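You operate a simulated robot arm through the tools that you are given. There is no shell and no other tool. Be economical: measure what you need, move in short steps, check, and stop when the job is done.

You are at the controls of a simulated robot arm. One attempt, no reset.

JOB
Drain the washer and lift out its basket.
Fine: dial to 0 first; open the yellow drain lever till the water is gone, then shut it; lid and basket end on the clear bench.

The check looks at the end state, three seconds after you hand in, the way a careful person would. Anything else that was tipped, shoved, dropped, spilled or broken makes it a failure. A push-on lid holds only when it is set on centred and level and pressed home; a screw cap is set on level and turned clockwise until tight.

ROBOT AND FRAMES
A 6-joint arm with a two-finger parallel gripper, fixed in place. Base frame: the origin is at the foot of the arm, x ahead of it, y to its left, z up; the work surface is at about z = 13. Lengths are in mm, angles in degrees, forces in N, time in s.
With the tool pointing down near the work surface it reaches from about 140 to 580 mm from the base axis. Its first joint turns from -66.0 to 66.0 degrees. Payload 2.1 kg.
The tool frame sits at the grasp point between the pads (the TCP): z along the fingers, y along the line on which they close. The tips reach 30 mm beyond it. The gripper opens to 94 mm. The fingers are 28 mm wide and 10 mm thick; the gripper's body (50 by 96 mm) begins 55 mm behind the TCP.
Orientation is told as [roll, pitch, yaw] about the base's x, y, z axes, in that order, counted from this pose: with the fingers straight down and closing along the base's y, the tool's x points along the base's -x, its y along +y and its z along -z.

CONTROLS
- The arm moves only by the tool nudge_tool. Its argument "steps" is a list of rows, each an object of numbers (a shift or turn left out is 0, a gripper value left out holds the last): "dx", "dy", "dz": the shift along the base's x, y, z in mm; "ax", "ay", "az": the turn, a rotation vector about the base's x, y, z in degrees; "claw": the gripper command, from -1 (shut) to 1 (fully open), values between in proportion. In form: [{"dx": .., "dy": .., "dz": .., "ax": .., "ay": .., "az": .., "claw": ..}, ...]. A call has 1 to 10 rows; each row shifts and turns the commanded pose from where the row before left it. Each row takes 0.2 s and may step no farther than 50 mm and 8.6 degrees from the row before; otherwise, or with a gripper value out of range, the whole call is refused. Where a pose cannot be reached the arm comes as near as it can. A force on the tool above 80 N (or 10 N above the force at the start of the call, whichever is more), or a blocked arm, ends the call early, and 0.2 s more pass. The fingers move at their own pace (about 72 mm/s each) and stop on an object; they squeeze with about 20 N. The grip force told is the motor's: it shows also when the fingers shut on nothing. Time passes only in rows, and 0.2 s behind the last, so rows that do not move let the fingers close. It gives the time, the measured TCP pose, the force on the tool (base axes), the opening and the grip force at its end, in the units of the frame above (readings bear some noise).
- Cameras (640 x 400 px; columns grow to the right, rows downward): "scene" is fixed at [64.9, -387.8, 473.2]; the picture's right is [0.64, -0.77, 0.00], its down [-0.51, -0.43, -0.74] and it looks along [0.57, 0.48, -0.67] (base axes); focal length 214 px, centre (320, 200). "wrist" rides on the gripper at [-37, 0, -58] in the tool frame; the picture's right is [0.00, -1.00, 0.00], its down [0.97, 0.00, -0.24] and it looks along [0.24, 0.00, 0.97] (tool axes); focal length 218 px, centre (320, 200). There is no depth. A picture from a camera that has moved, and an enlarged one, comes with that camera's place and axes in the base frame and with its lens.
- get_image(camera): a new picture of that camera. The clock stands still meanwhile.
- enlarge(camera, box): a new picture of the part [left, top, right, bottom] of that camera's present view, enlarged. The clock stands still meanwhile.
- finish_job(): hands the job in; it is judged then, once.

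Work in short steps. Places have to be worked out from the pictures, the camera data and where the tool is seen: move nearer, look again, correct. Check each grasp and each placing, and mend what went wrong. You have 120 turns and 76 pictures in all, those below and enlarged ones among them. Open the gripper and draw the arm clear of the work before you hand the job in, unless the task says otherwise; then end with one line.

The tools are called after "Call:" as name(argument=value, ...) on one line, values as JSON. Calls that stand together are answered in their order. nudge_tool: Moves the arm, as the interface text tells. Its arguments: {"type":"object","properties":{"steps":{"type":"array","items":{"type":"object","properties":{"dx":{"type":"number"},"dy":{"type":"number"},"dz":{"type":"number"},"ax":{"type":"number"},"ay":{"type":"number"},"az":{"type":"number"},"claw":{"type":"number"}}}}},"required":["steps"]} The other tools are called the same way: get_image (camera) takes a picture; enlarge (camera, box) takes an enlarged picture of a part of a camera's view; finish_job () hands the job in.

At the start:

```text
time: 0.0
ee_pos: [309.0, 68.6, 407.5]
tcp_rot: [0.0, 0.1, 0.1]
contact_force: [0.2, 0.7, 0.2]
grip_width: 94.1
gripper_force: 0.0
```

scene: 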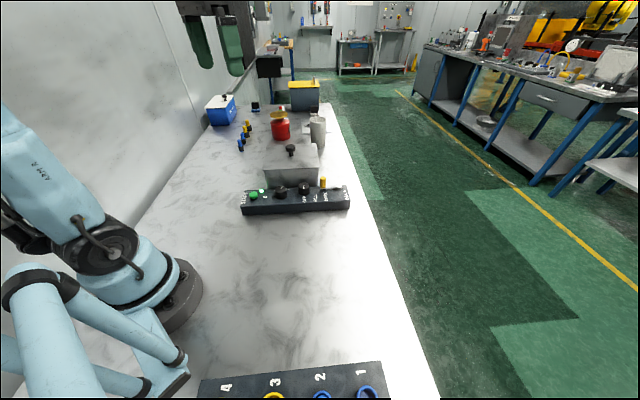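
wrist: 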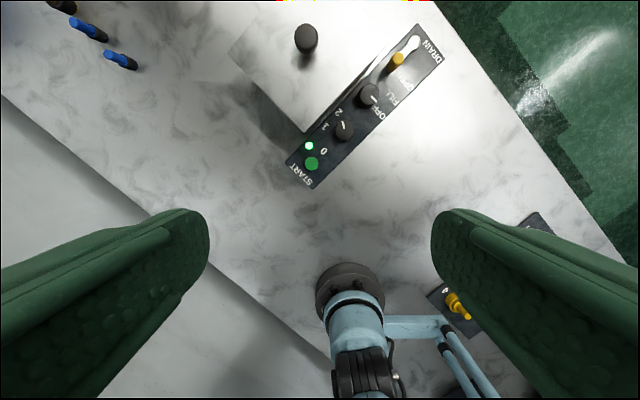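

I'll take a closer look at the washer and its controls in both views.

Call:
enlarge(camera="wrist", box=[220, 0, 460, 200])

Call:
enlarge(camera="scene", box=[200, 70, 370, 225])

```text
2.00 times, centred on (340, 100) of wrist
camera zoom: at [344.3, 68.0, 465.0], right [0.0, -1.0, 0.0], down [-0.97, 0.0, 0.24], along [-0.24, 0.0, -0.97], focal length 436 px, centre (280, 400)
```

zoom: 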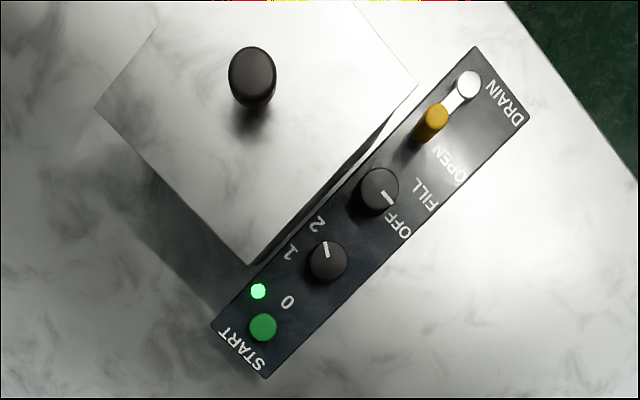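

```text
2.58 times, centred on (285, 148) of scene
camera zoom: at [64.9, -387.8, 473.2], right [0.64, -0.77, 0.0], down [-0.51, -0.43, -0.74], along [0.57, 0.48, -0.67], focal length 554 px, centre (410, 336)
```

zoom: 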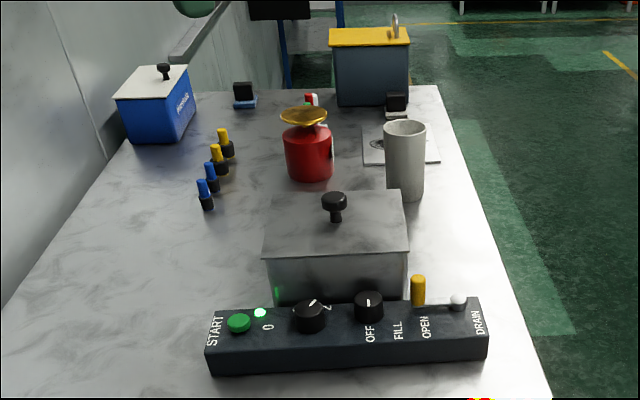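

The dial appears to point at 2, the lever is yellow, and the lid has a black knob. I'm moving over the panel for a closer look.

Call:
nudge_tool(steps=[{"dx": 40, "dy": -22, "dz": -20}, {"dx": 40, "dy": -22, "dz": -20}, {"dx": 40, "dy": -22, "dz": -20}, {"dz": -30}, {}])

Call:
get_image(camera="wrist")

Call:
enlarge(camera="scene", box=[230, 140, 360, 220])

```text
time: 1.2
ee_pos: [426.8, 2.8, 318.6]
tcp_rot: [0.0, 0.0, 0.1]
contact_force: [0.3, -0.3, 0.6]
grip_width: 93.9
gripper_force: 0.0
```

```text
71 pictures are left
camera wrist: at [463.0, 3.3, 376.5], right [0.0, -1.0, 0.0], down [-0.97, 0.0, 0.24], along [-0.24, 0.0, -0.97], focal length 218 px, centre (320, 200)
```

wrist: 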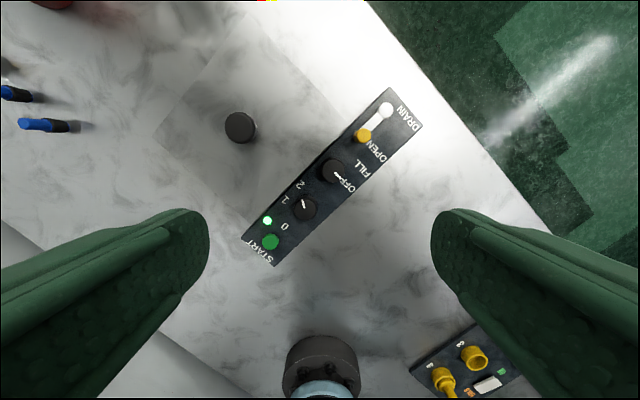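

```text
4.92 times, centred on (295, 180) of scene
camera zoom: at [65.0, -387.8, 473.2], right [0.64, -0.77, 0.0], down [-0.51, -0.43, -0.74], along [0.57, 0.48, -0.67], focal length 1056 px, centre (443, 298)
```

zoom: 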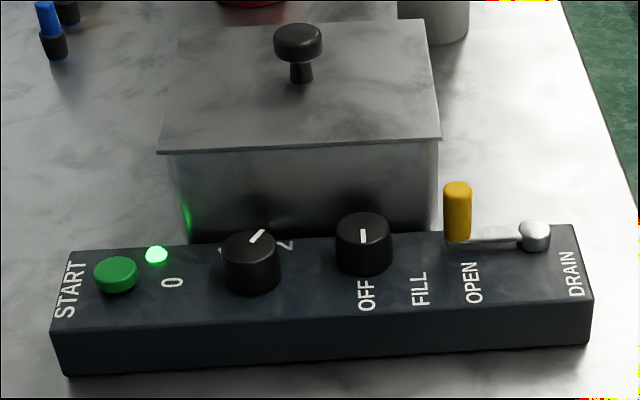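

Triangulated from the two views: dial (374,27), top z≈66; lever handle (477,-52), top z≈87; hub (512,-88). I'll enlarge to read the dial pointer and the lever.

Call:
enlarge(camera="wrist", box=[240, 80, 432, 200])

Call:
enlarge(camera="wrist", box=[240, 165, 368, 245])

```text
3.33 times, centred on (336, 140) of wrist
camera zoom: at [463.0, 3.3, 376.5], right [0.0, -1.0, 0.0], down [-0.97, 0.0, 0.24], along [-0.24, 0.0, -0.97], focal length 728 px, centre (267, 400)
```

zoom: 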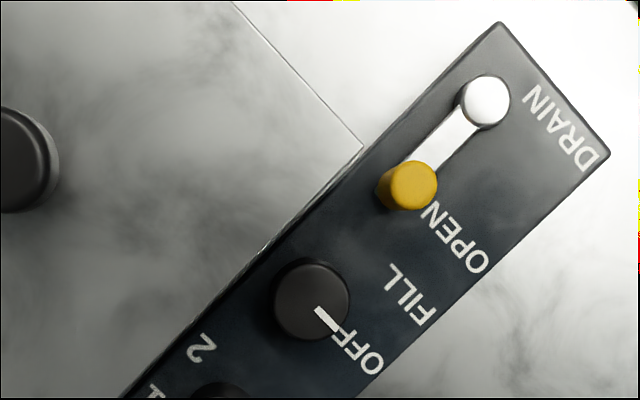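

```text
5.00 times, centred on (304, 205) of wrist
camera zoom: at [463.0, 3.3, 376.5], right [0.0, -1.0, 0.0], down [-0.97, 0.0, 0.24], along [-0.24, 0.0, -0.97], focal length 1091 px, centre (400, 175)
```

zoom: 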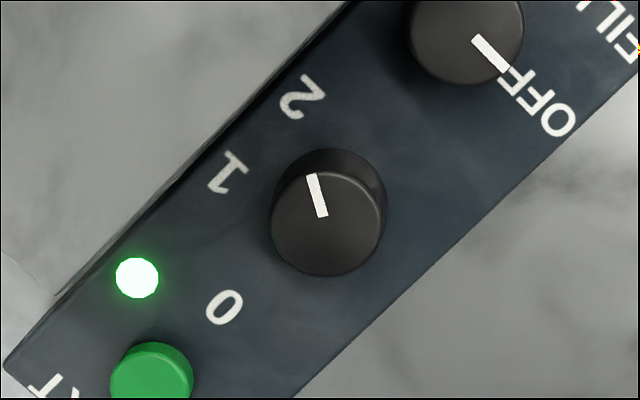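

The dial points at 2, with 0 about 120° counter-clockwise seen from above. I'll approach over the dial, yawed 15°, with the fingers half open, and check before descending.

Call:
nudge_tool(steps=[{"dx": -26, "dy": 12, "dz": -30, "az": 7.5, "claw": 0.06}, {"dx": -27, "dy": 12, "dz": -30, "az": 7.5}, {"dz": -45}, {"dz": -45}, {"dz": -34}, {}])

Call:
get_image(camera="wrist")

Call:
enlarge(camera="scene", box=[230, 120, 360, 220])

```text
time: 2.6
ee_pos: [374.6, 25.1, 134.1]
tcp_rot: [0.0, 0.0, 14.9]
contact_force: [0.2, 0.2, 0.5]
grip_width: 49.9
gripper_force: 0.1
```

```text
67 pictures are left
camera wrist: at [409.2, 34.4, 192.0], right [0.26, -0.97, 0.0], down [-0.94, -0.25, 0.24], along [-0.23, -0.06, -0.97], focal length 218 px, centre (320, 200)
```

wrist: 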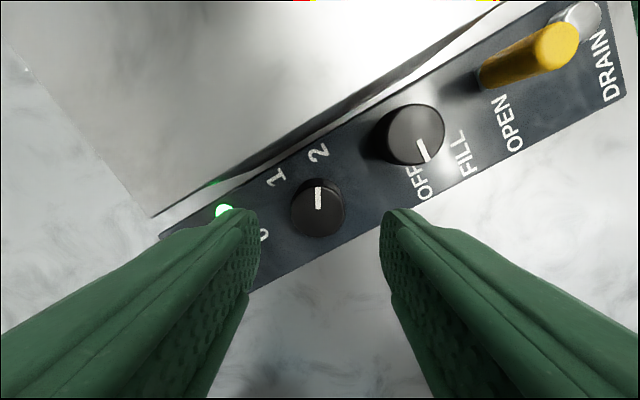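

```text
4.00 times, centred on (295, 170) of scene
camera zoom: at [64.9, -387.8, 473.2], right [0.64, -0.77, 0.0], down [-0.51, -0.43, -0.74], along [0.57, 0.48, -0.67], focal length 858 px, centre (420, 320)
```

zoom: 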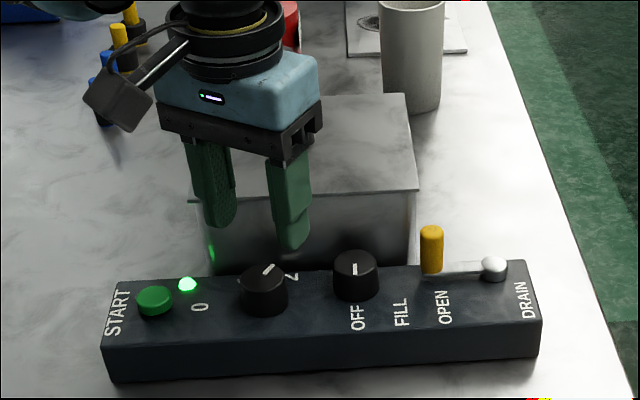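

Dial centre confirmed at (374,26.5). I'm descending and closing on the dial.

Call:
nudge_tool(steps=[{"dy": 1.2, "dz": -27}, {"dz": -26}, {}, {"claw": -1}, {}, {}])

```text
time: 4.0
ee_pos: [376.3, 25.6, 80.4]
tcp_rot: [0.0, 0.0, 15.0]
contact_force: [1.5, -0.4, -15.7]
grip_width: 34.5
gripper_force: 45.2
```

The grip width is 34.5, which matches the dial. I'm turning it +60°.

Call:
nudge_tool(steps=[{"az": 8}, {"az": 8}, {"az": 8}, {"az": 8}, {"az": 8}, {"az": 8}, {"az": 8}, {"az": 4}, {}])

Call:
enlarge(camera="scene", box=[230, 120, 360, 220])

```text
time: 6.0
ee_pos: [373.4, 27.3, 79.9]
tcp_rot: [0.7, -0.1, 75.2]
contact_force: [-32.9, 24.0, -1.1]
grip_width: 34.7
gripper_force: 45.3
```

```text
4.00 times, centred on (295, 170) of scene
camera zoom: at [65.0, -387.8, 473.2], right [0.64, -0.77, 0.0], down [-0.51, -0.43, -0.74], along [0.57, 0.48, -0.67], focal length 858 px, centre (420, 320)
```

zoom: 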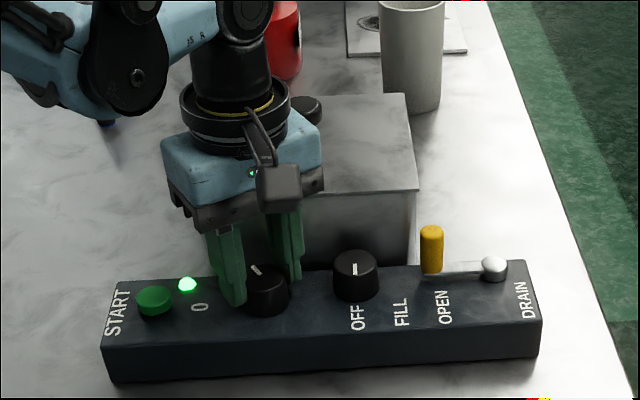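

The dial moved to 1. I'm releasing, rotating back by 60°, and re-gripping for the second half.

Call:
nudge_tool(steps=[{"claw": 0.02}, {}, {"az": -8}, {"az": -8}, {"az": -8}, {"az": -8}, {"az": -8}, {"az": -8}, {"az": -8}, {"az": -4}])

Call:
enlarge(camera="wrist", box=[220, 150, 420, 275])

```text
time: 8.2
ee_pos: [376.8, 26.6, 79.1]
tcp_rot: [-0.1, 0.0, 14.8]
contact_force: [-0.6, 0.6, 0.1]
grip_width: 47.9
gripper_force: 0.1
```

```text
3.20 times, centred on (320, 212) of wrist
camera zoom: at [411.0, 36.7, 137.2], right [0.26, -0.97, 0.0], down [-0.94, -0.25, 0.24], along [-0.23, -0.06, -0.97], focal length 698 px, centre (320, 160)
```

zoom: 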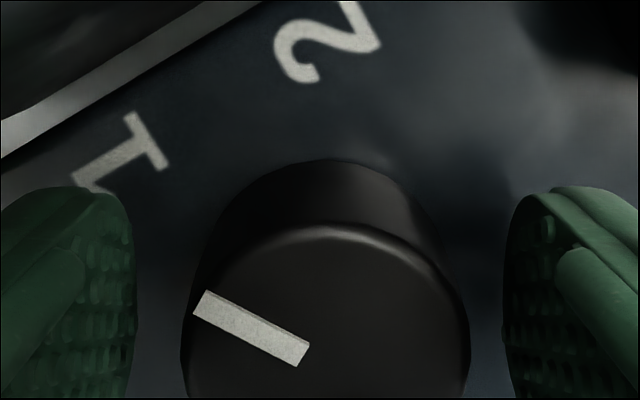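

The pointer is on 1. I'm centring (-3 mm in x), gripping and turning another 60°.

Call:
nudge_tool(steps=[{"dx": -3, "dy": 0.5}, {"claw": -1}, {}, {}, {"az": 8}, {"az": 8}, {"az": 8}, {"az": 8}, {"az": 8}, {"az": 8}])

Call:
nudge_tool(steps=[{"az": 8}, {"az": 4}, {}, {"claw": 0.06}, {}])

Call:
nudge_tool(steps=[{"dz": 45}, {"dz": 45}, {}])

Call:
get_image(camera="wrist")

```text
time: 10.4
ee_pos: [373.1, 27.3, 80.5]
tcp_rot: [0.0, 0.1, 63.1]
contact_force: [2.6, -11.3, -27.4]
grip_width: 33.8
gripper_force: 44.8
```

```text
time: 11.6
ee_pos: [372.4, 28.7, 81.3]
tcp_rot: [-0.1, 0.0, 75.1]
contact_force: [-0.3, 0.5, 0.0]
grip_width: 49.7
gripper_force: 0.0
```

```text
time: 12.4
ee_pos: [371.8, 28.3, 169.2]
tcp_rot: [0.1, 0.1, 74.9]
contact_force: [-0.6, -0.5, 0.7]
grip_width: 49.7
gripper_force: 0.1
```

```text
63 pictures are left
camera wrist: at [379.1, 64.1, 227.1], right [0.97, -0.26, 0.0], down [-0.25, -0.94, 0.24], along [-0.06, -0.23, -0.97], focal length 218 px, centre (320, 200)
```

wrist: 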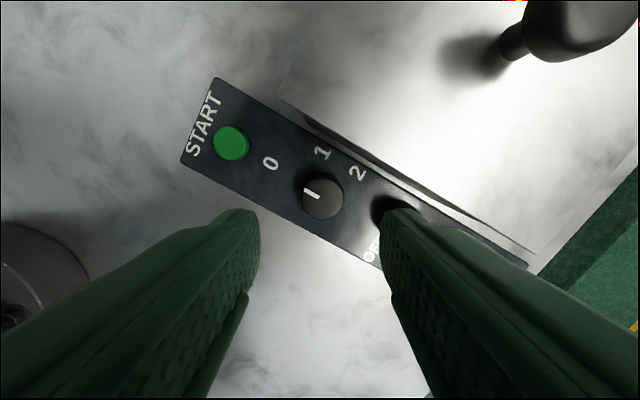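

The lamp is off and the pointer is at 0. Now I'll move over the yellow lever handle with yaw 45°, so the fingers close along the panel.

Call:
nudge_tool(steps=[{"dx": 35, "dy": -27, "az": -8}, {"dx": 35, "dy": -27, "az": -8}, {"dx": 35, "dy": -26, "az": -8}, {"az": -6}, {}])

Call:
get_image(camera="wrist")

```text
time: 13.6
ee_pos: [478.9, -54.5, 170.7]
tcp_rot: [0.1, -0.1, 44.9]
contact_force: [0.8, -0.3, 0.1]
grip_width: 49.6
gripper_force: 0.0
```

```text
62 pictures are left
camera wrist: at [503.3, -27.9, 228.1], right [0.71, -0.71, 0.0], down [-0.69, -0.69, 0.24], along [-0.17, -0.17, -0.97], focal length 218 px, centre (320, 200)
```

wrist: 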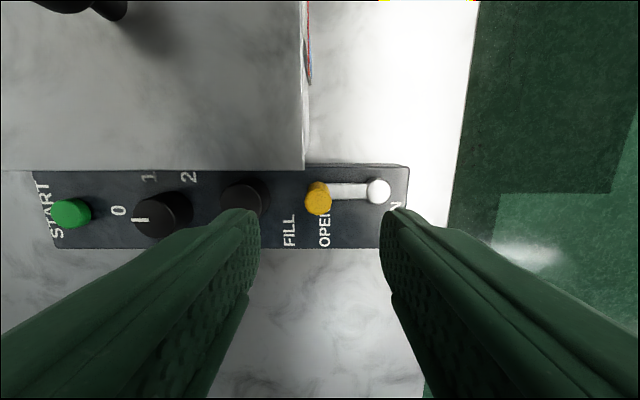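

The handle is at about (480,-49.5), with the lever lying along the panel. I'm descending to grip it with the tips at z≈60.

Call:
nudge_tool(steps=[{"dx": 1, "dy": 5}, {"dz": -40}, {"dz": -40}, {}, {"claw": -1}, {}, {}, {}])

Call:
get_image(camera="wrist")

```text
time: 15.4
ee_pos: [479.0, -50.2, 92.4]
tcp_rot: [-0.2, 0.0, 45.0]
contact_force: [16.4, -16.2, -15.2]
grip_width: 17.9
gripper_force: 45.0
```

```text
61 pictures are left
camera wrist: at [505.0, -23.8, 148.7], right [0.71, -0.71, 0.0], down [-0.69, -0.69, 0.24], along [-0.17, -0.17, -0.97], focal length 218 px, centre (320, 200)
```

wrist: 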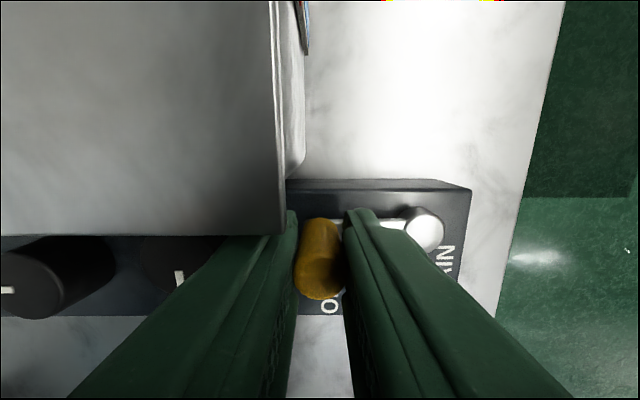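

The handle is gripped (17.9 mm). I'm swinging the lever on its arc towards OPEN, turning the tool with it, in small steps.

Call:
nudge_tool(steps=[{"dx": -4.4, "dy": -5.0, "az": 8}, {"dx": -3.7, "dy": -5.6, "az": 8}, {"dx": -2.8, "dy": -6.1, "az": 8}, {}])

Call:
enlarge(camera="scene", box=[230, 120, 390, 220])

```text
time: 16.4
ee_pos: [468.9, -64.0, 91.2]
tcp_rot: [0.1, 0.0, 69.1]
contact_force: [7.5, -4.2, 1.7]
grip_width: 18.1
gripper_force: 45.6
```

```text
4.00 times, centred on (310, 170) of scene
camera zoom: at [65.0, -387.8, 473.2], right [0.64, -0.77, 0.0], down [-0.51, -0.43, -0.74], along [0.57, 0.48, -0.67], focal length 858 px, centre (360, 320)
```

zoom: 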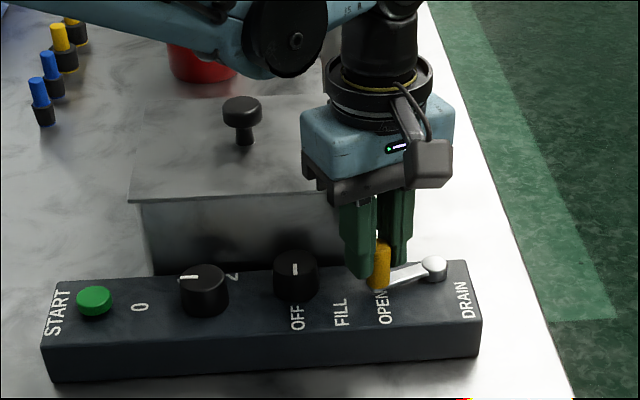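

The lever follows smoothly. I'm continuing the arc and watching for a stop.

Call:
nudge_tool(steps=[{"dx": -2, "dy": -6.4, "az": 8}, {"dx": -1, "dy": -6.6, "az": 8}, {"dx": -0.1, "dy": -6.7, "az": 8}, {}])

Call:
enlarge(camera="scene", box=[230, 120, 390, 220])

```text
time: 17.4
ee_pos: [463.3, -83.9, 90.9]
tcp_rot: [0.5, -0.2, 93.1]
contact_force: [-29.0, 4.2, 35.5]
grip_width: 18.0
gripper_force: 45.2
```

```text
4.00 times, centred on (310, 170) of scene
camera zoom: at [64.8, -387.8, 473.3], right [0.64, -0.77, 0.0], down [-0.51, -0.43, -0.74], along [0.57, 0.48, -0.67], focal length 858 px, centre (360, 320)
```

zoom: 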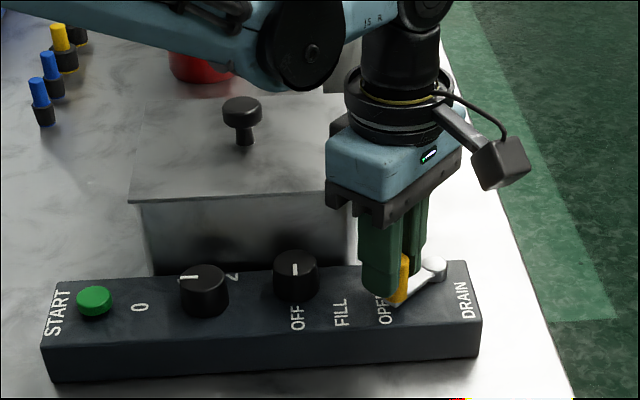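

Call:
nudge_tool(steps=[{"dx": 0.8, "dy": -6.7, "az": 8}, {"dx": 1.7, "dy": -6.4, "az": 8}, {}])

Call:
enlarge(camera="scene", box=[230, 120, 390, 220])

```text
time: 18.2
ee_pos: [462.6, -99.1, 90.1]
tcp_rot: [0.8, -0.3, 108.9]
contact_force: [-47.3, -3.9, 24.6]
grip_width: 17.9
gripper_force: 44.6
```

```text
4.00 times, centred on (310, 170) of scene
camera zoom: at [64.8, -387.8, 473.3], right [0.64, -0.77, 0.0], down [-0.51, -0.43, -0.74], along [0.57, 0.48, -0.67], focal length 858 px, centre (360, 320)
```

zoom: 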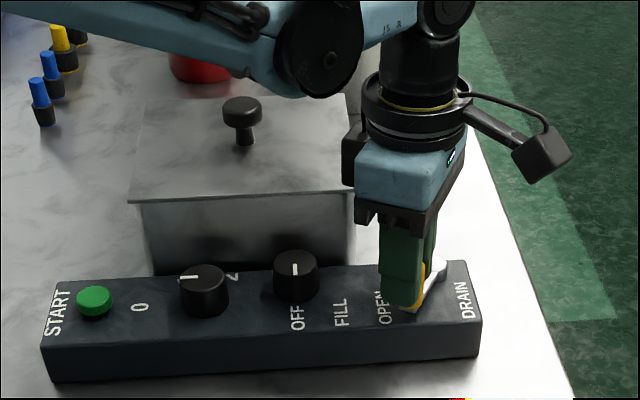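

Still moving with no stop yet; refined hub is about (514,-88), r≈51.5. I'm continuing two more steps.

Call:
nudge_tool(steps=[{"dx": -2.8, "dy": -6.6, "az": 8}, {"dx": 2.9, "dy": -6.6, "az": 8}, {}])

Call:
enlarge(camera="scene", box=[230, 120, 390, 220])

```text
time: 19.0
ee_pos: [468.3, -105.7, 89.4]
tcp_rot: [-0.2, -0.7, 125.4]
contact_force: [-15.3, 37.3, -9.2]
grip_width: 18.2
gripper_force: 45.3
```

```text
4.00 times, centred on (310, 170) of scene
camera zoom: at [65.0, -387.8, 473.2], right [0.64, -0.77, 0.0], down [-0.51, -0.43, -0.74], along [0.57, 0.48, -0.67], focal length 858 px, centre (360, 320)
```

zoom: 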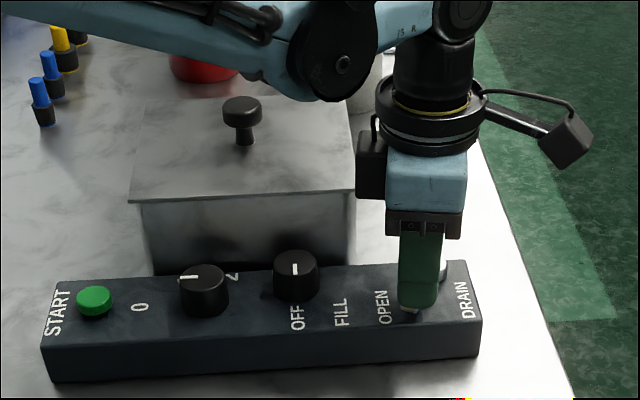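

The force and lag show I've hit the open stop at roughly 65–70° of swing. I'm easing the command back, releasing, and rising to look.

Call:
nudge_tool(steps=[{"dx": -1, "dy": 5}, {"claw": -0.3}, {}, {"dz": 40}, {"dz": 40}, {}])

Call:
get_image(camera="wrist")

Call:
enlarge(camera="scene", box=[230, 120, 390, 220])

```text
time: 20.4
ee_pos: [465.9, -105.3, 169.6]
tcp_rot: [0.0, 0.0, 124.9]
contact_force: [0.0, -0.3, 1.1]
grip_width: 32.8
gripper_force: 0.1
```

```text
56 pictures are left
camera wrist: at [442.6, -75.0, 227.3], right [0.82, 0.57, 0.0], down [0.56, -0.8, 0.24], along [0.14, -0.2, -0.97], focal length 218 px, centre (320, 200)
```

wrist: 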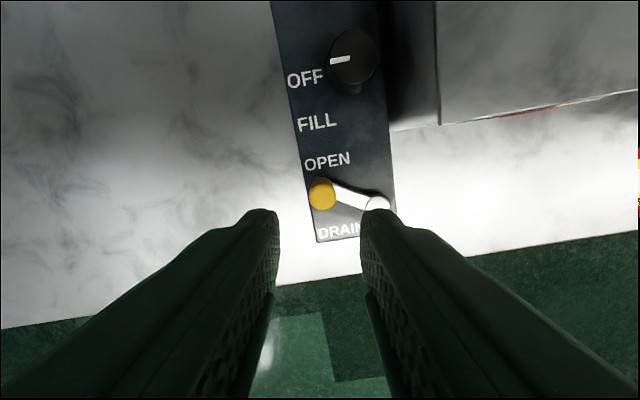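

```text
4.00 times, centred on (310, 170) of scene
camera zoom: at [64.9, -387.8, 473.2], right [0.64, -0.77, 0.0], down [-0.51, -0.43, -0.74], along [0.57, 0.48, -0.67], focal length 858 px, centre (360, 320)
```

zoom: 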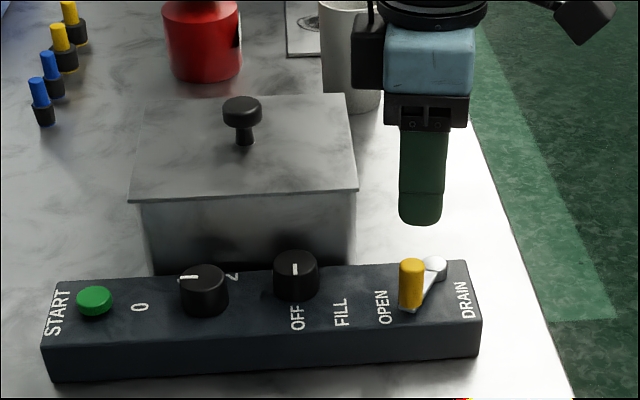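

The lever stays open. While it drains, I'll move over the lid knob (≈(482,86), top z≈144), turning back to yaw 45°.

Call:
nudge_tool(steps=[{"dz": 30, "az": -8}, {"dz": 20, "dy": 20, "az": -8, "claw": 0.28}, {"dy": 25, "dx": 2, "az": -8}, {"dy": 25, "dx": 2, "az": -8}, {"dy": 25, "dx": 2, "az": -8}, {"dy": 25, "dx": 2, "az": -8}, {"dy": 25, "dx": 2, "az": -8}, {"dy": 25, "dx": 2, "az": -8}, {"dy": 20, "dx": 3, "az": -8}, {"az": -8}])

Call:
get_image(camera="wrist")

```text
time: 22.6
ee_pos: [481.0, 83.4, 221.2]
tcp_rot: [0.0, 0.1, 44.9]
contact_force: [-0.7, 0.3, -0.8]
grip_width: 60.3
gripper_force: 0.1
```

```text
54 pictures are left
camera wrist: at [506.1, 110.8, 278.0], right [0.71, -0.71, 0.0], down [-0.69, -0.69, 0.24], along [-0.17, -0.17, -0.97], focal length 218 px, centre (320, 200)
```

wrist: 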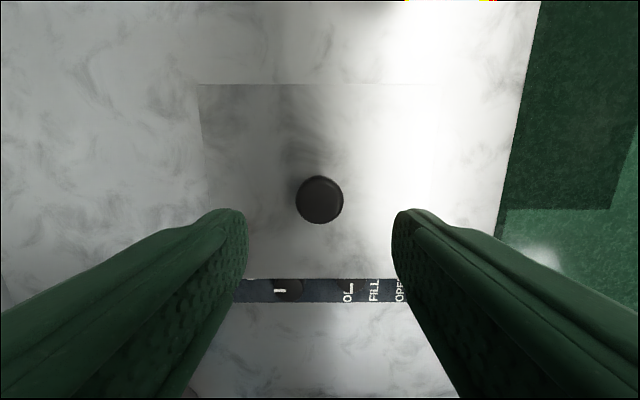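

The knob is at (482.5,87), about 30 mm across. I'm descending to grip it.

Call:
nudge_tool(steps=[{"dx": 1.5, "dy": 3.8, "dz": -30}, {"dz": -30}, {"dz": -20}, {}, {"claw": -1}, {}, {}])

Call:
enlarge(camera="scene", box=[230, 90, 390, 190])

```text
time: 24.2
ee_pos: [481.2, 89.1, 141.1]
tcp_rot: [0.0, 0.0, 45.0]
contact_force: [0.3, -0.3, 0.0]
grip_width: 31.1
gripper_force: 19.7
```

```text
4.00 times, centred on (310, 140) of scene
camera zoom: at [65.0, -387.8, 473.2], right [0.64, -0.77, 0.0], down [-0.51, -0.43, -0.74], along [0.57, 0.48, -0.67], focal length 858 px, centre (360, 440)
```

zoom: 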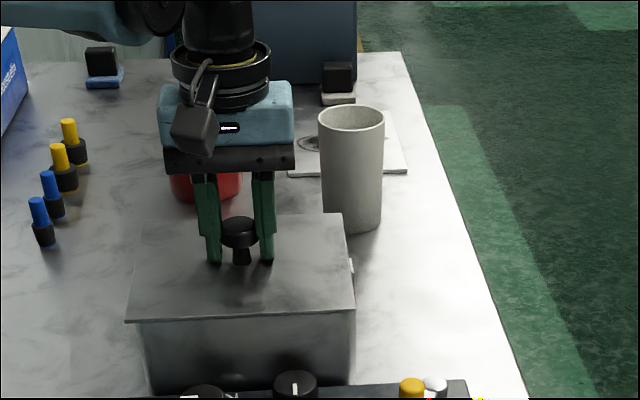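

Gripped. Something sits on the tank's right side, possibly a latch or label, so I'll look at it before lifting.

Call:
enlarge(camera="scene", box=[290, 135, 340, 190])

```text
7.27 times, centred on (315, 162) of scene
camera zoom: at [65.0, -387.8, 473.2], right [0.64, -0.77, 0.0], down [-0.51, -0.43, -0.74], along [0.57, 0.48, -0.67], focal length 1560 px, centre (356, 473)
```

zoom: 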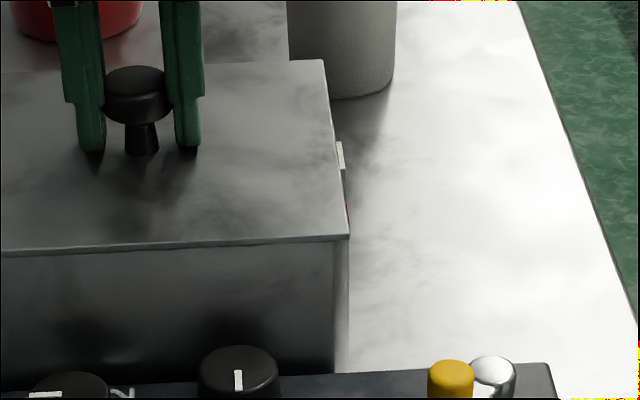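

It looks like a label or gauge strip on the side, not a latch. I'm lifting the lid gently.

Call:
nudge_tool(steps=[{"dz": 5}, {"dz": 10}, {"dz": 20}, {"dz": 25}, {}])

Call:
get_image(camera="scene")

```text
time: 25.4
ee_pos: [481.6, 88.4, 200.9]
tcp_rot: [0.1, 0.0, 45.0]
contact_force: [0.0, 0.5, -3.8]
grip_width: 31.1
gripper_force: 20.1
```

```text
51 pictures are left
```

scene: 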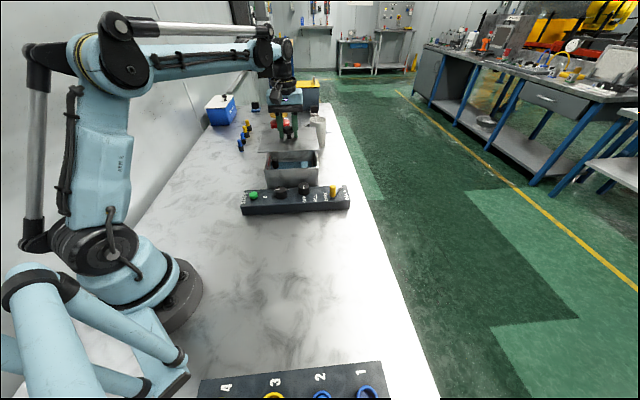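

The lid is free (~0.4 kg). I'm carrying it over the panel to the clear bench in front, near (233,-50).

Call:
nudge_tool(steps=[{"dz": 20}, {"dx": -31, "dy": -17.3}, {"dx": -31, "dy": -17.3}, {"dx": -31, "dy": -17.3}, {"dx": -31, "dy": -17.3}, {"dx": -31, "dy": -17.3}, {"dx": -31, "dy": -17.3}, {"dx": -31, "dy": -17.3}, {"dx": -31, "dy": -17.3}, {}])

Call:
get_image(camera="scene")

Call:
enlarge(camera="scene", box=[240, 130, 360, 220])

```text
time: 27.6
ee_pos: [234.4, -48.1, 220.5]
tcp_rot: [0.0, 0.0, 45.0]
contact_force: [-0.9, 0.1, -3.4]
grip_width: 31.0
gripper_force: 19.8
```

```text
50 pictures are left
```

scene: 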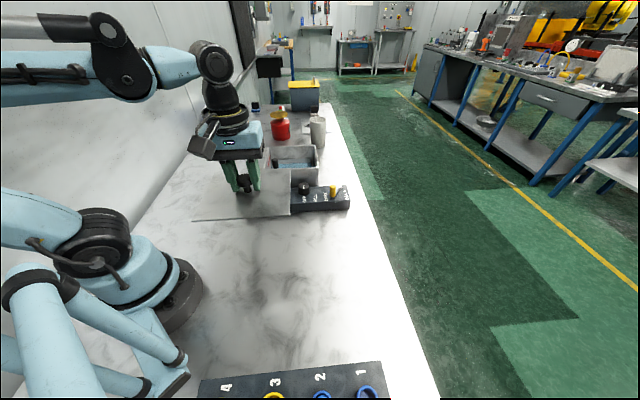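

```text
4.44 times, centred on (300, 175) of scene
camera zoom: at [64.9, -387.8, 473.2], right [0.64, -0.77, 0.0], down [-0.51, -0.43, -0.74], along [0.57, 0.48, -0.67], focal length 953 px, centre (409, 311)
```

zoom: 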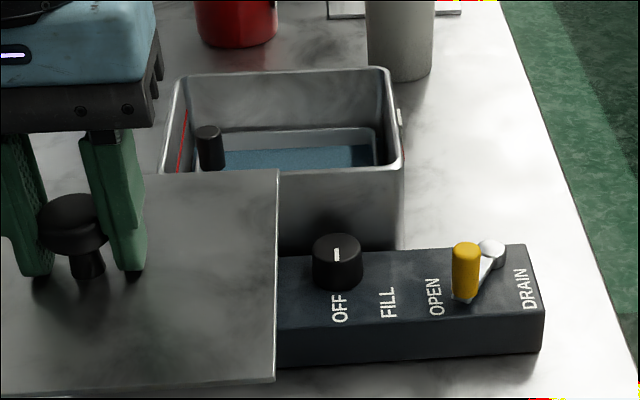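

Water is still in the tank, and the basket has a black grip post. I'm lowering the lid to the bench.

Call:
nudge_tool(steps=[{"dz": -40}, {"dz": -40}, {"dz": -40}, {"dz": -25}, {"dz": -8}, {}])

Call:
enlarge(camera="scene", box=[160, 170, 340, 300])

```text
time: 29.0
ee_pos: [235.0, -48.8, 68.9]
tcp_rot: [0.0, 0.1, 45.0]
contact_force: [0.2, 0.1, -2.1]
grip_width: 31.1
gripper_force: 19.7
```

```text
3.08 times, centred on (250, 235) of scene
camera zoom: at [64.9, -387.8, 473.2], right [0.64, -0.77, 0.0], down [-0.51, -0.43, -0.74], along [0.57, 0.48, -0.67], focal length 660 px, centre (535, 92)
```

zoom: 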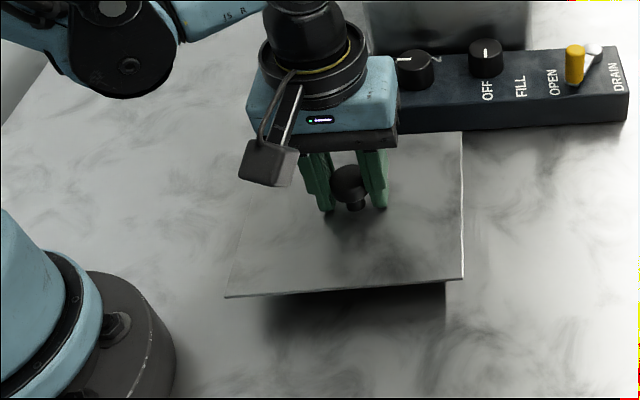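

Clear all around. I'm lowering slowly to contact.

Call:
nudge_tool(steps=[{"dz": -5}, {"dz": -4}, {"dz": -3}, {"dz": -2}, {}])

```text
time: 30.2
ee_pos: [235.2, -49.5, 55.7]
tcp_rot: [0.0, 0.0, 45.0]
contact_force: [0.5, 0.1, -2.2]
grip_width: 31.1
gripper_force: 19.6
```

Call:
nudge_tool(steps=[{"dz": -2}, {"dz": -2}, {"dz": -2}, {}])

Call:
enlarge(camera="scene", box=[160, 170, 340, 300])

```text
time: 31.2
ee_pos: [235.0, -50.9, 46.6]
tcp_rot: [0.1, 0.0, 45.0]
contact_force: [0.4, -0.2, -2.0]
grip_width: 31.1
gripper_force: 19.8
```

```text
3.08 times, centred on (250, 235) of scene
camera zoom: at [65.0, -387.8, 473.2], right [0.64, -0.77, 0.0], down [-0.51, -0.43, -0.74], along [0.57, 0.48, -0.67], focal length 660 px, centre (535, 92)
```

zoom: 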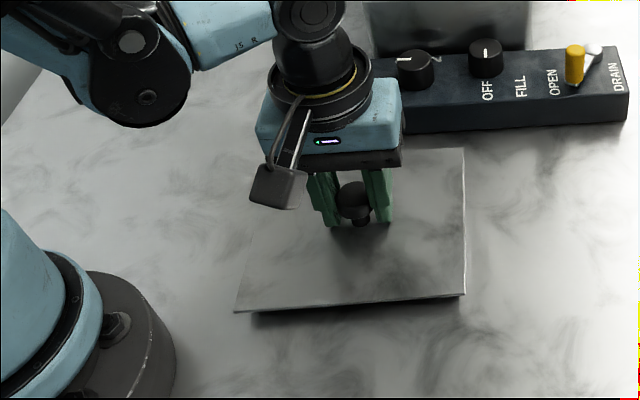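

Call:
nudge_tool(steps=[{"dz": -1}, {}, {"dz": -1}, {}])

Call:
enlarge(camera="scene", box=[215, 200, 305, 265])

```text
time: 32.2
ee_pos: [234.8, -49.6, 45.0]
tcp_rot: [0.0, -0.1, 45.0]
contact_force: [0.7, 0.3, -2.6]
grip_width: 31.0
gripper_force: 19.8
```

```text
6.15 times, centred on (260, 232) of scene
camera zoom: at [65.0, -387.8, 473.2], right [0.64, -0.77, 0.0], down [-0.51, -0.43, -0.74], along [0.57, 0.48, -0.67], focal length 1320 px, centre (689, 0)
```

zoom: 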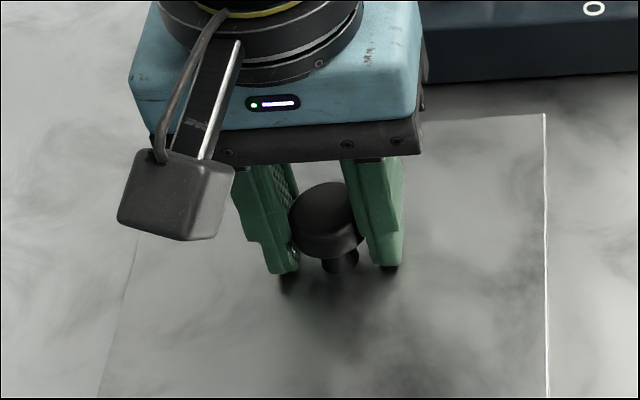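

Call:
nudge_tool(steps=[{"dz": -1}, {"dz": -1}, {}])

Call:
enlarge(camera="scene", box=[215, 210, 305, 275])

```text
time: 33.0
ee_pos: [235.8, -49.2, 43.4]
tcp_rot: [0.0, 0.1, 44.9]
contact_force: [0.3, 0.1, -2.0]
grip_width: 31.2
gripper_force: 20.0
```

```text
6.15 times, centred on (260, 242) of scene
camera zoom: at [65.0, -387.8, 473.2], right [0.64, -0.77, 0.0], down [-0.51, -0.43, -0.74], along [0.57, 0.48, -0.67], focal length 1320 px, centre (689, -62)
```

zoom: 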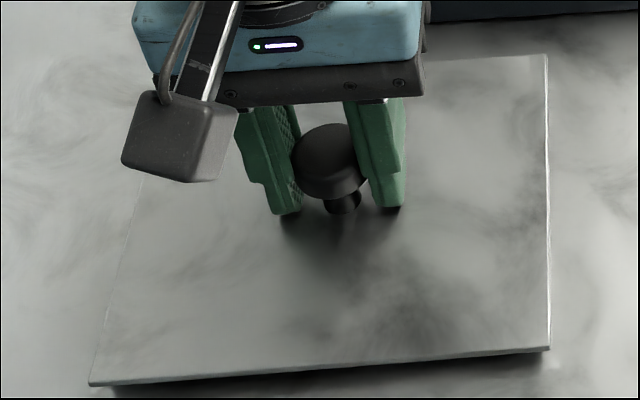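

Call:
nudge_tool(steps=[{"dz": -1}, {}, {"dz": -1}, {}])

Call:
nudge_tool(steps=[{"dz": -1}, {}, {"dz": -1}, {}])

Call:
enlarge(camera="scene", box=[215, 210, 305, 275])

```text
time: 34.0
ee_pos: [234.8, -50.7, 41.2]
tcp_rot: [0.1, 0.0, 45.0]
contact_force: [0.7, 0.1, -2.1]
grip_width: 31.0
gripper_force: 20.0
```

```text
time: 35.0
ee_pos: [234.2, -50.0, 41.1]
tcp_rot: [0.0, 0.2, 45.1]
contact_force: [-5.8, -8.3, 56.0]
grip_width: 31.0
gripper_force: 19.5
```

```text
6.15 times, centred on (260, 242) of scene
camera zoom: at [64.8, -387.8, 473.3], right [0.64, -0.77, 0.0], down [-0.51, -0.43, -0.74], along [0.57, 0.48, -0.67], focal length 1320 px, centre (689, -62)
```

zoom: 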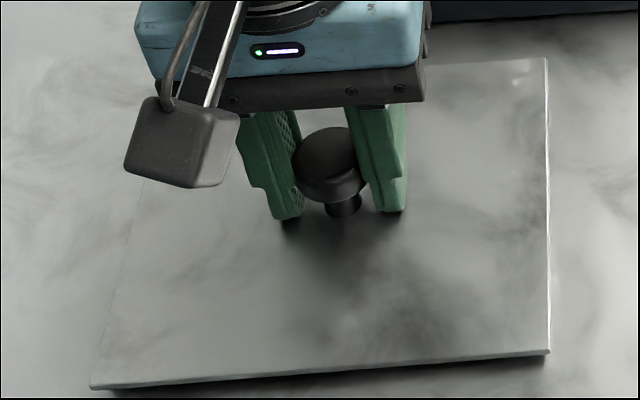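

The lid is now seated on the bench (56 N contact). I'm easing off slightly, opening, and rising clear.

Call:
nudge_tool(steps=[{"dz": 1}, {"claw": 0.28}, {}, {"dz": 25}, {"dz": 40}, {"dz": 50}, {"dz": 50}, {}])

Call:
get_image(camera="scene")

Call:
enlarge(camera="scene", box=[240, 130, 360, 220])

```text
time: 36.8
ee_pos: [233.1, -49.6, 205.6]
tcp_rot: [0.0, 0.0, 45.0]
contact_force: [-0.8, -0.1, 0.0]
grip_width: 60.0
gripper_force: 0.1
```

```text
43 pictures are left
```

scene: 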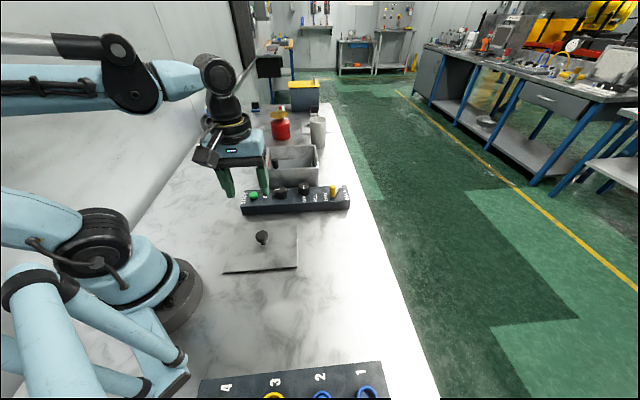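

```text
4.44 times, centred on (300, 175) of scene
camera zoom: at [64.9, -387.8, 473.2], right [0.64, -0.77, 0.0], down [-0.51, -0.43, -0.74], along [0.57, 0.48, -0.67], focal length 953 px, centre (409, 311)
```

zoom: 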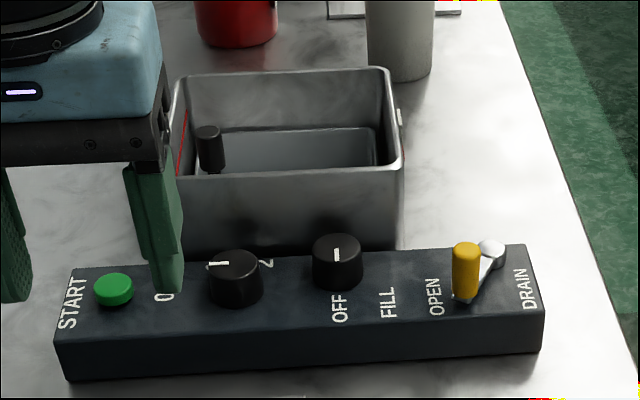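

The lid is flat on the bench, and the water is lower or gone. I'll move above the tank and look in.

Call:
nudge_tool(steps=[{"dz": 40}, {"dx": 31, "dy": 17}, {"dx": 31, "dy": 17}, {"dx": 31, "dy": 17}, {"dx": 31, "dy": 17}, {"dx": 31, "dy": 17}, {"dx": 31, "dy": 17}, {"dx": 31, "dy": 17}, {"dx": 31, "dy": 17}, {}])

Call:
get_image(camera="wrist")

```text
time: 39.0
ee_pos: [482.1, 88.0, 246.4]
tcp_rot: [0.1, 0.0, 45.0]
contact_force: [0.4, 0.5, -0.3]
grip_width: 60.3
gripper_force: 0.1
```

```text
41 pictures are left
camera wrist: at [507.0, 113.5, 303.3], right [0.71, -0.71, 0.0], down [-0.69, -0.69, 0.24], along [-0.17, -0.17, -0.97], focal length 218 px, centre (320, 200)
```

wrist: 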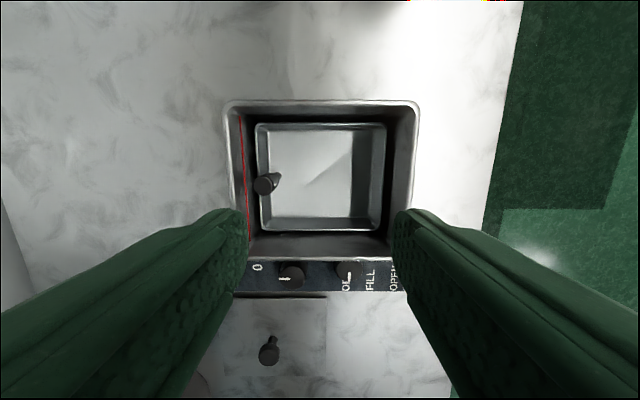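

Call:
enlarge(camera="wrist", box=[216, 90, 424, 220])

```text
3.08 times, centred on (320, 155) of wrist
camera zoom: at [507.0, 113.5, 303.3], right [0.71, -0.71, 0.0], down [-0.69, -0.69, 0.24], along [-0.17, -0.17, -0.97], focal length 672 px, centre (320, 338)
```

zoom: 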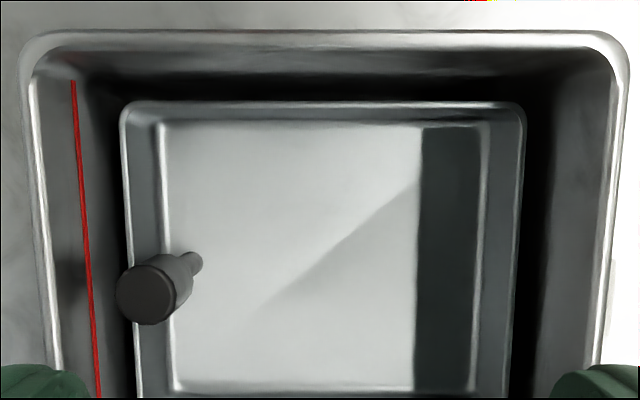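

No blue water shows in the tank now. I'll give it extra time while returning to the lever, approaching with yaw 125°.

Call:
nudge_tool(steps=[{"dy": -20, "az": 8}, {"dy": -25, "dx": -2, "az": 8}, {"dy": -25, "dx": -2, "az": 8}, {"dy": -25, "dx": -2, "az": 8}, {"dy": -25, "dx": -2, "az": 8, "claw": -0.3}, {"dy": -25, "dx": -2, "az": 8}, {"dy": -25, "dx": -2, "az": 8}, {"dy": -23, "dx": -2, "az": 8, "dz": -20}, {"dx": -1, "az": 8, "dz": -30}, {"az": 8, "dz": -20}])

Call:
get_image(camera="wrist")

Call:
enlarge(camera="scene", box=[250, 130, 350, 200])

```text
time: 41.2
ee_pos: [467.0, -105.2, 176.0]
tcp_rot: [0.0, 0.1, 125.1]
contact_force: [0.9, 0.1, -0.3]
grip_width: 32.8
gripper_force: 0.1
```

```text
39 pictures are left
camera wrist: at [445.3, -75.3, 233.9], right [0.82, 0.58, 0.0], down [0.56, -0.79, 0.24], along [0.14, -0.2, -0.97], focal length 218 px, centre (320, 200)
```

wrist: 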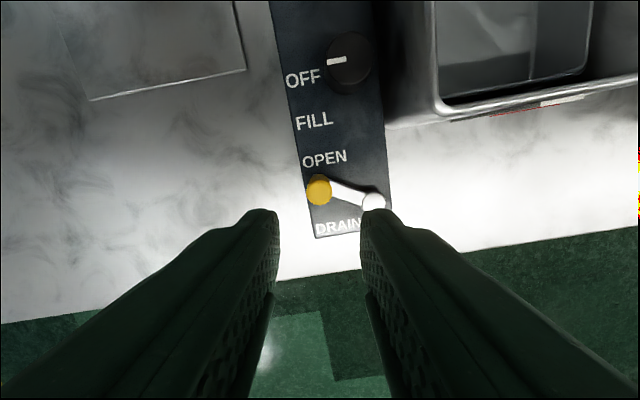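

```text
5.71 times, centred on (300, 165) of scene
camera zoom: at [64.9, -387.8, 473.2], right [0.64, -0.77, 0.0], down [-0.51, -0.43, -0.74], along [0.57, 0.48, -0.67], focal length 1226 px, centre (434, 400)
```

zoom: 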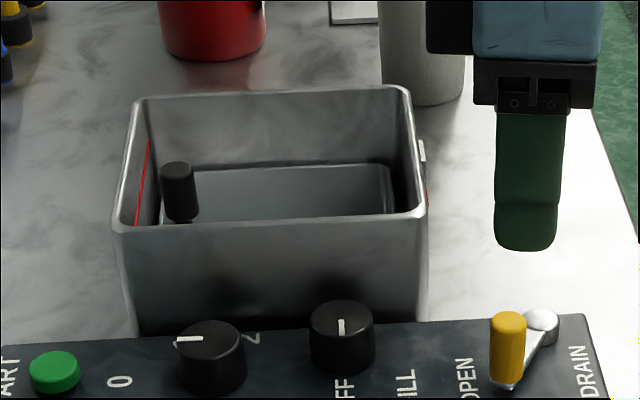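

I estimate the handle at about (464.5,-101.5). I'll wait some extra seconds for draining, then view the tank once more.

Call:
nudge_tool(steps=[{"dx": -2.5, "dy": 3.7}, {}, {}, {}, {}, {}, {}, {}, {}, {}])

Call:
nudge_tool(steps=[{"dz": -40}, {"dz": -45}, {}, {"claw": -1}, {}, {}])

Call:
enlarge(camera="scene", box=[250, 130, 360, 210])

```text
time: 43.4
ee_pos: [465.2, -100.4, 175.6]
tcp_rot: [0.0, 0.0, 125.0]
contact_force: [-0.2, -0.8, -0.1]
grip_width: 33.0
gripper_force: 0.0
```

```text
time: 44.8
ee_pos: [465.4, -101.1, 89.6]
tcp_rot: [0.1, 0.1, 125.0]
contact_force: [4.1, 1.1, -13.8]
grip_width: 17.8
gripper_force: 45.0
```

```text
5.00 times, centred on (305, 170) of scene
camera zoom: at [65.0, -387.8, 473.2], right [0.64, -0.77, 0.0], down [-0.51, -0.43, -0.74], along [0.57, 0.48, -0.67], focal length 1072 px, centre (395, 350)
```

zoom: 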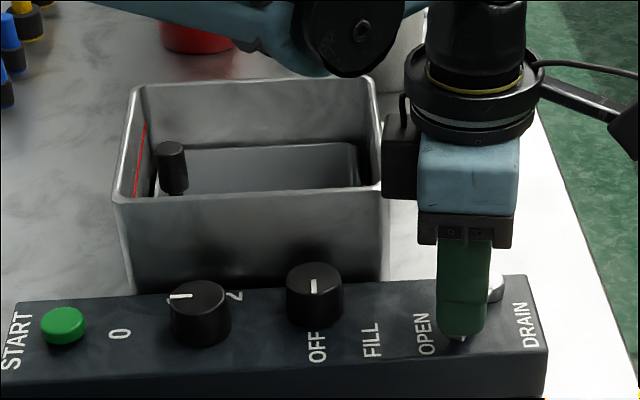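

The handle is gripped with low side force. I'm swinging the lever back along the arc to the shut position.

Call:
nudge_tool(steps=[{"dx": -1.3, "dy": 6.9, "az": -8}, {"dx": -0.4, "dy": 7, "az": -8}, {"dx": 0.6, "dy": 7, "az": -8}, {"dx": 1.6, "dy": 6.8, "az": -8}, {"dx": 2.5, "dy": 6.6, "az": -8}, {"dx": 3.4, "dy": 6.1, "az": -8}, {}])

Call:
nudge_tool(steps=[{"dx": 4.2, "dy": 5.6, "az": -8}, {"dx": 3.7, "dy": 3.8, "az": -6}, {"dx": 2.0, "dy": 2.0, "az": -4}, {}])

Call:
enlarge(camera="scene", box=[250, 130, 360, 210])

```text
time: 46.4
ee_pos: [469.9, -61.3, 89.6]
tcp_rot: [0.2, -0.1, 77.0]
contact_force: [-14.5, 6.5, -31.1]
grip_width: 17.8
gripper_force: 45.1
```

```text
time: 47.4
ee_pos: [477.3, -53.6, 91.3]
tcp_rot: [0.7, 0.8, 58.7]
contact_force: [-44.5, -17.6, -11.1]
grip_width: 18.0
gripper_force: 45.3
```

```text
5.00 times, centred on (305, 170) of scene
camera zoom: at [65.0, -387.8, 473.2], right [0.64, -0.77, 0.0], down [-0.51, -0.43, -0.74], along [0.57, 0.48, -0.67], focal length 1072 px, centre (395, 350)
```

zoom: 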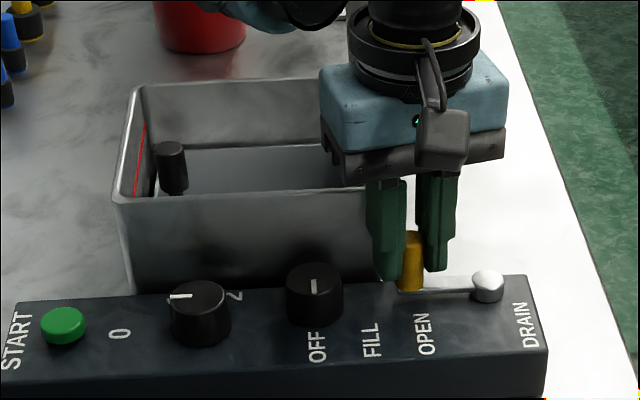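

The lever is back near its original place with a resisting force. I'll push slightly further to be sure it's on the shut stop, then ease, release and check.

Call:
nudge_tool(steps=[{"dx": 0.5, "dy": 2.5}, {}])

Call:
nudge_tool(steps=[{"dx": -1, "dy": -1}, {"claw": -0.3}, {}, {"dz": 40}, {"dz": 40}, {"dz": 10}, {}])

Call:
get_image(camera="wrist")

Call:
enlarge(camera="scene", box=[230, 140, 360, 220])

```text
time: 48.0
ee_pos: [479.2, -50.0, 91.6]
tcp_rot: [0.5, 0.7, 58.8]
contact_force: [-37.4, -22.7, 7.2]
grip_width: 17.9
gripper_force: 45.4
```

```text
time: 49.6
ee_pos: [482.9, -49.6, 180.1]
tcp_rot: [0.0, 0.0, 59.0]
contact_force: [0.5, -0.3, -0.2]
grip_width: 32.8
gripper_force: 0.0
```

```text
35 pictures are left
camera wrist: at [500.2, -18.2, 237.8], right [0.86, -0.51, 0.0], down [-0.5, -0.83, 0.24], along [-0.12, -0.21, -0.97], focal length 218 px, centre (320, 200)
```

wrist: 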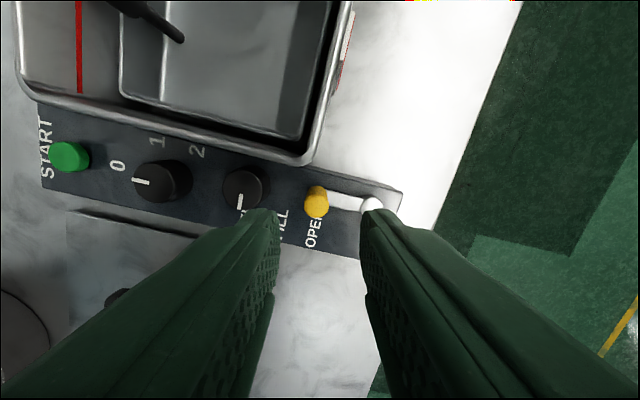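

```text
4.92 times, centred on (295, 180) of scene
camera zoom: at [64.9, -387.8, 473.2], right [0.64, -0.77, 0.0], down [-0.51, -0.43, -0.74], along [0.57, 0.48, -0.67], focal length 1056 px, centre (443, 298)
```

zoom: 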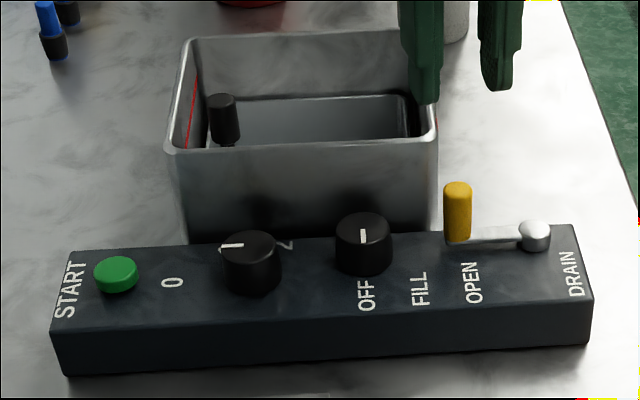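

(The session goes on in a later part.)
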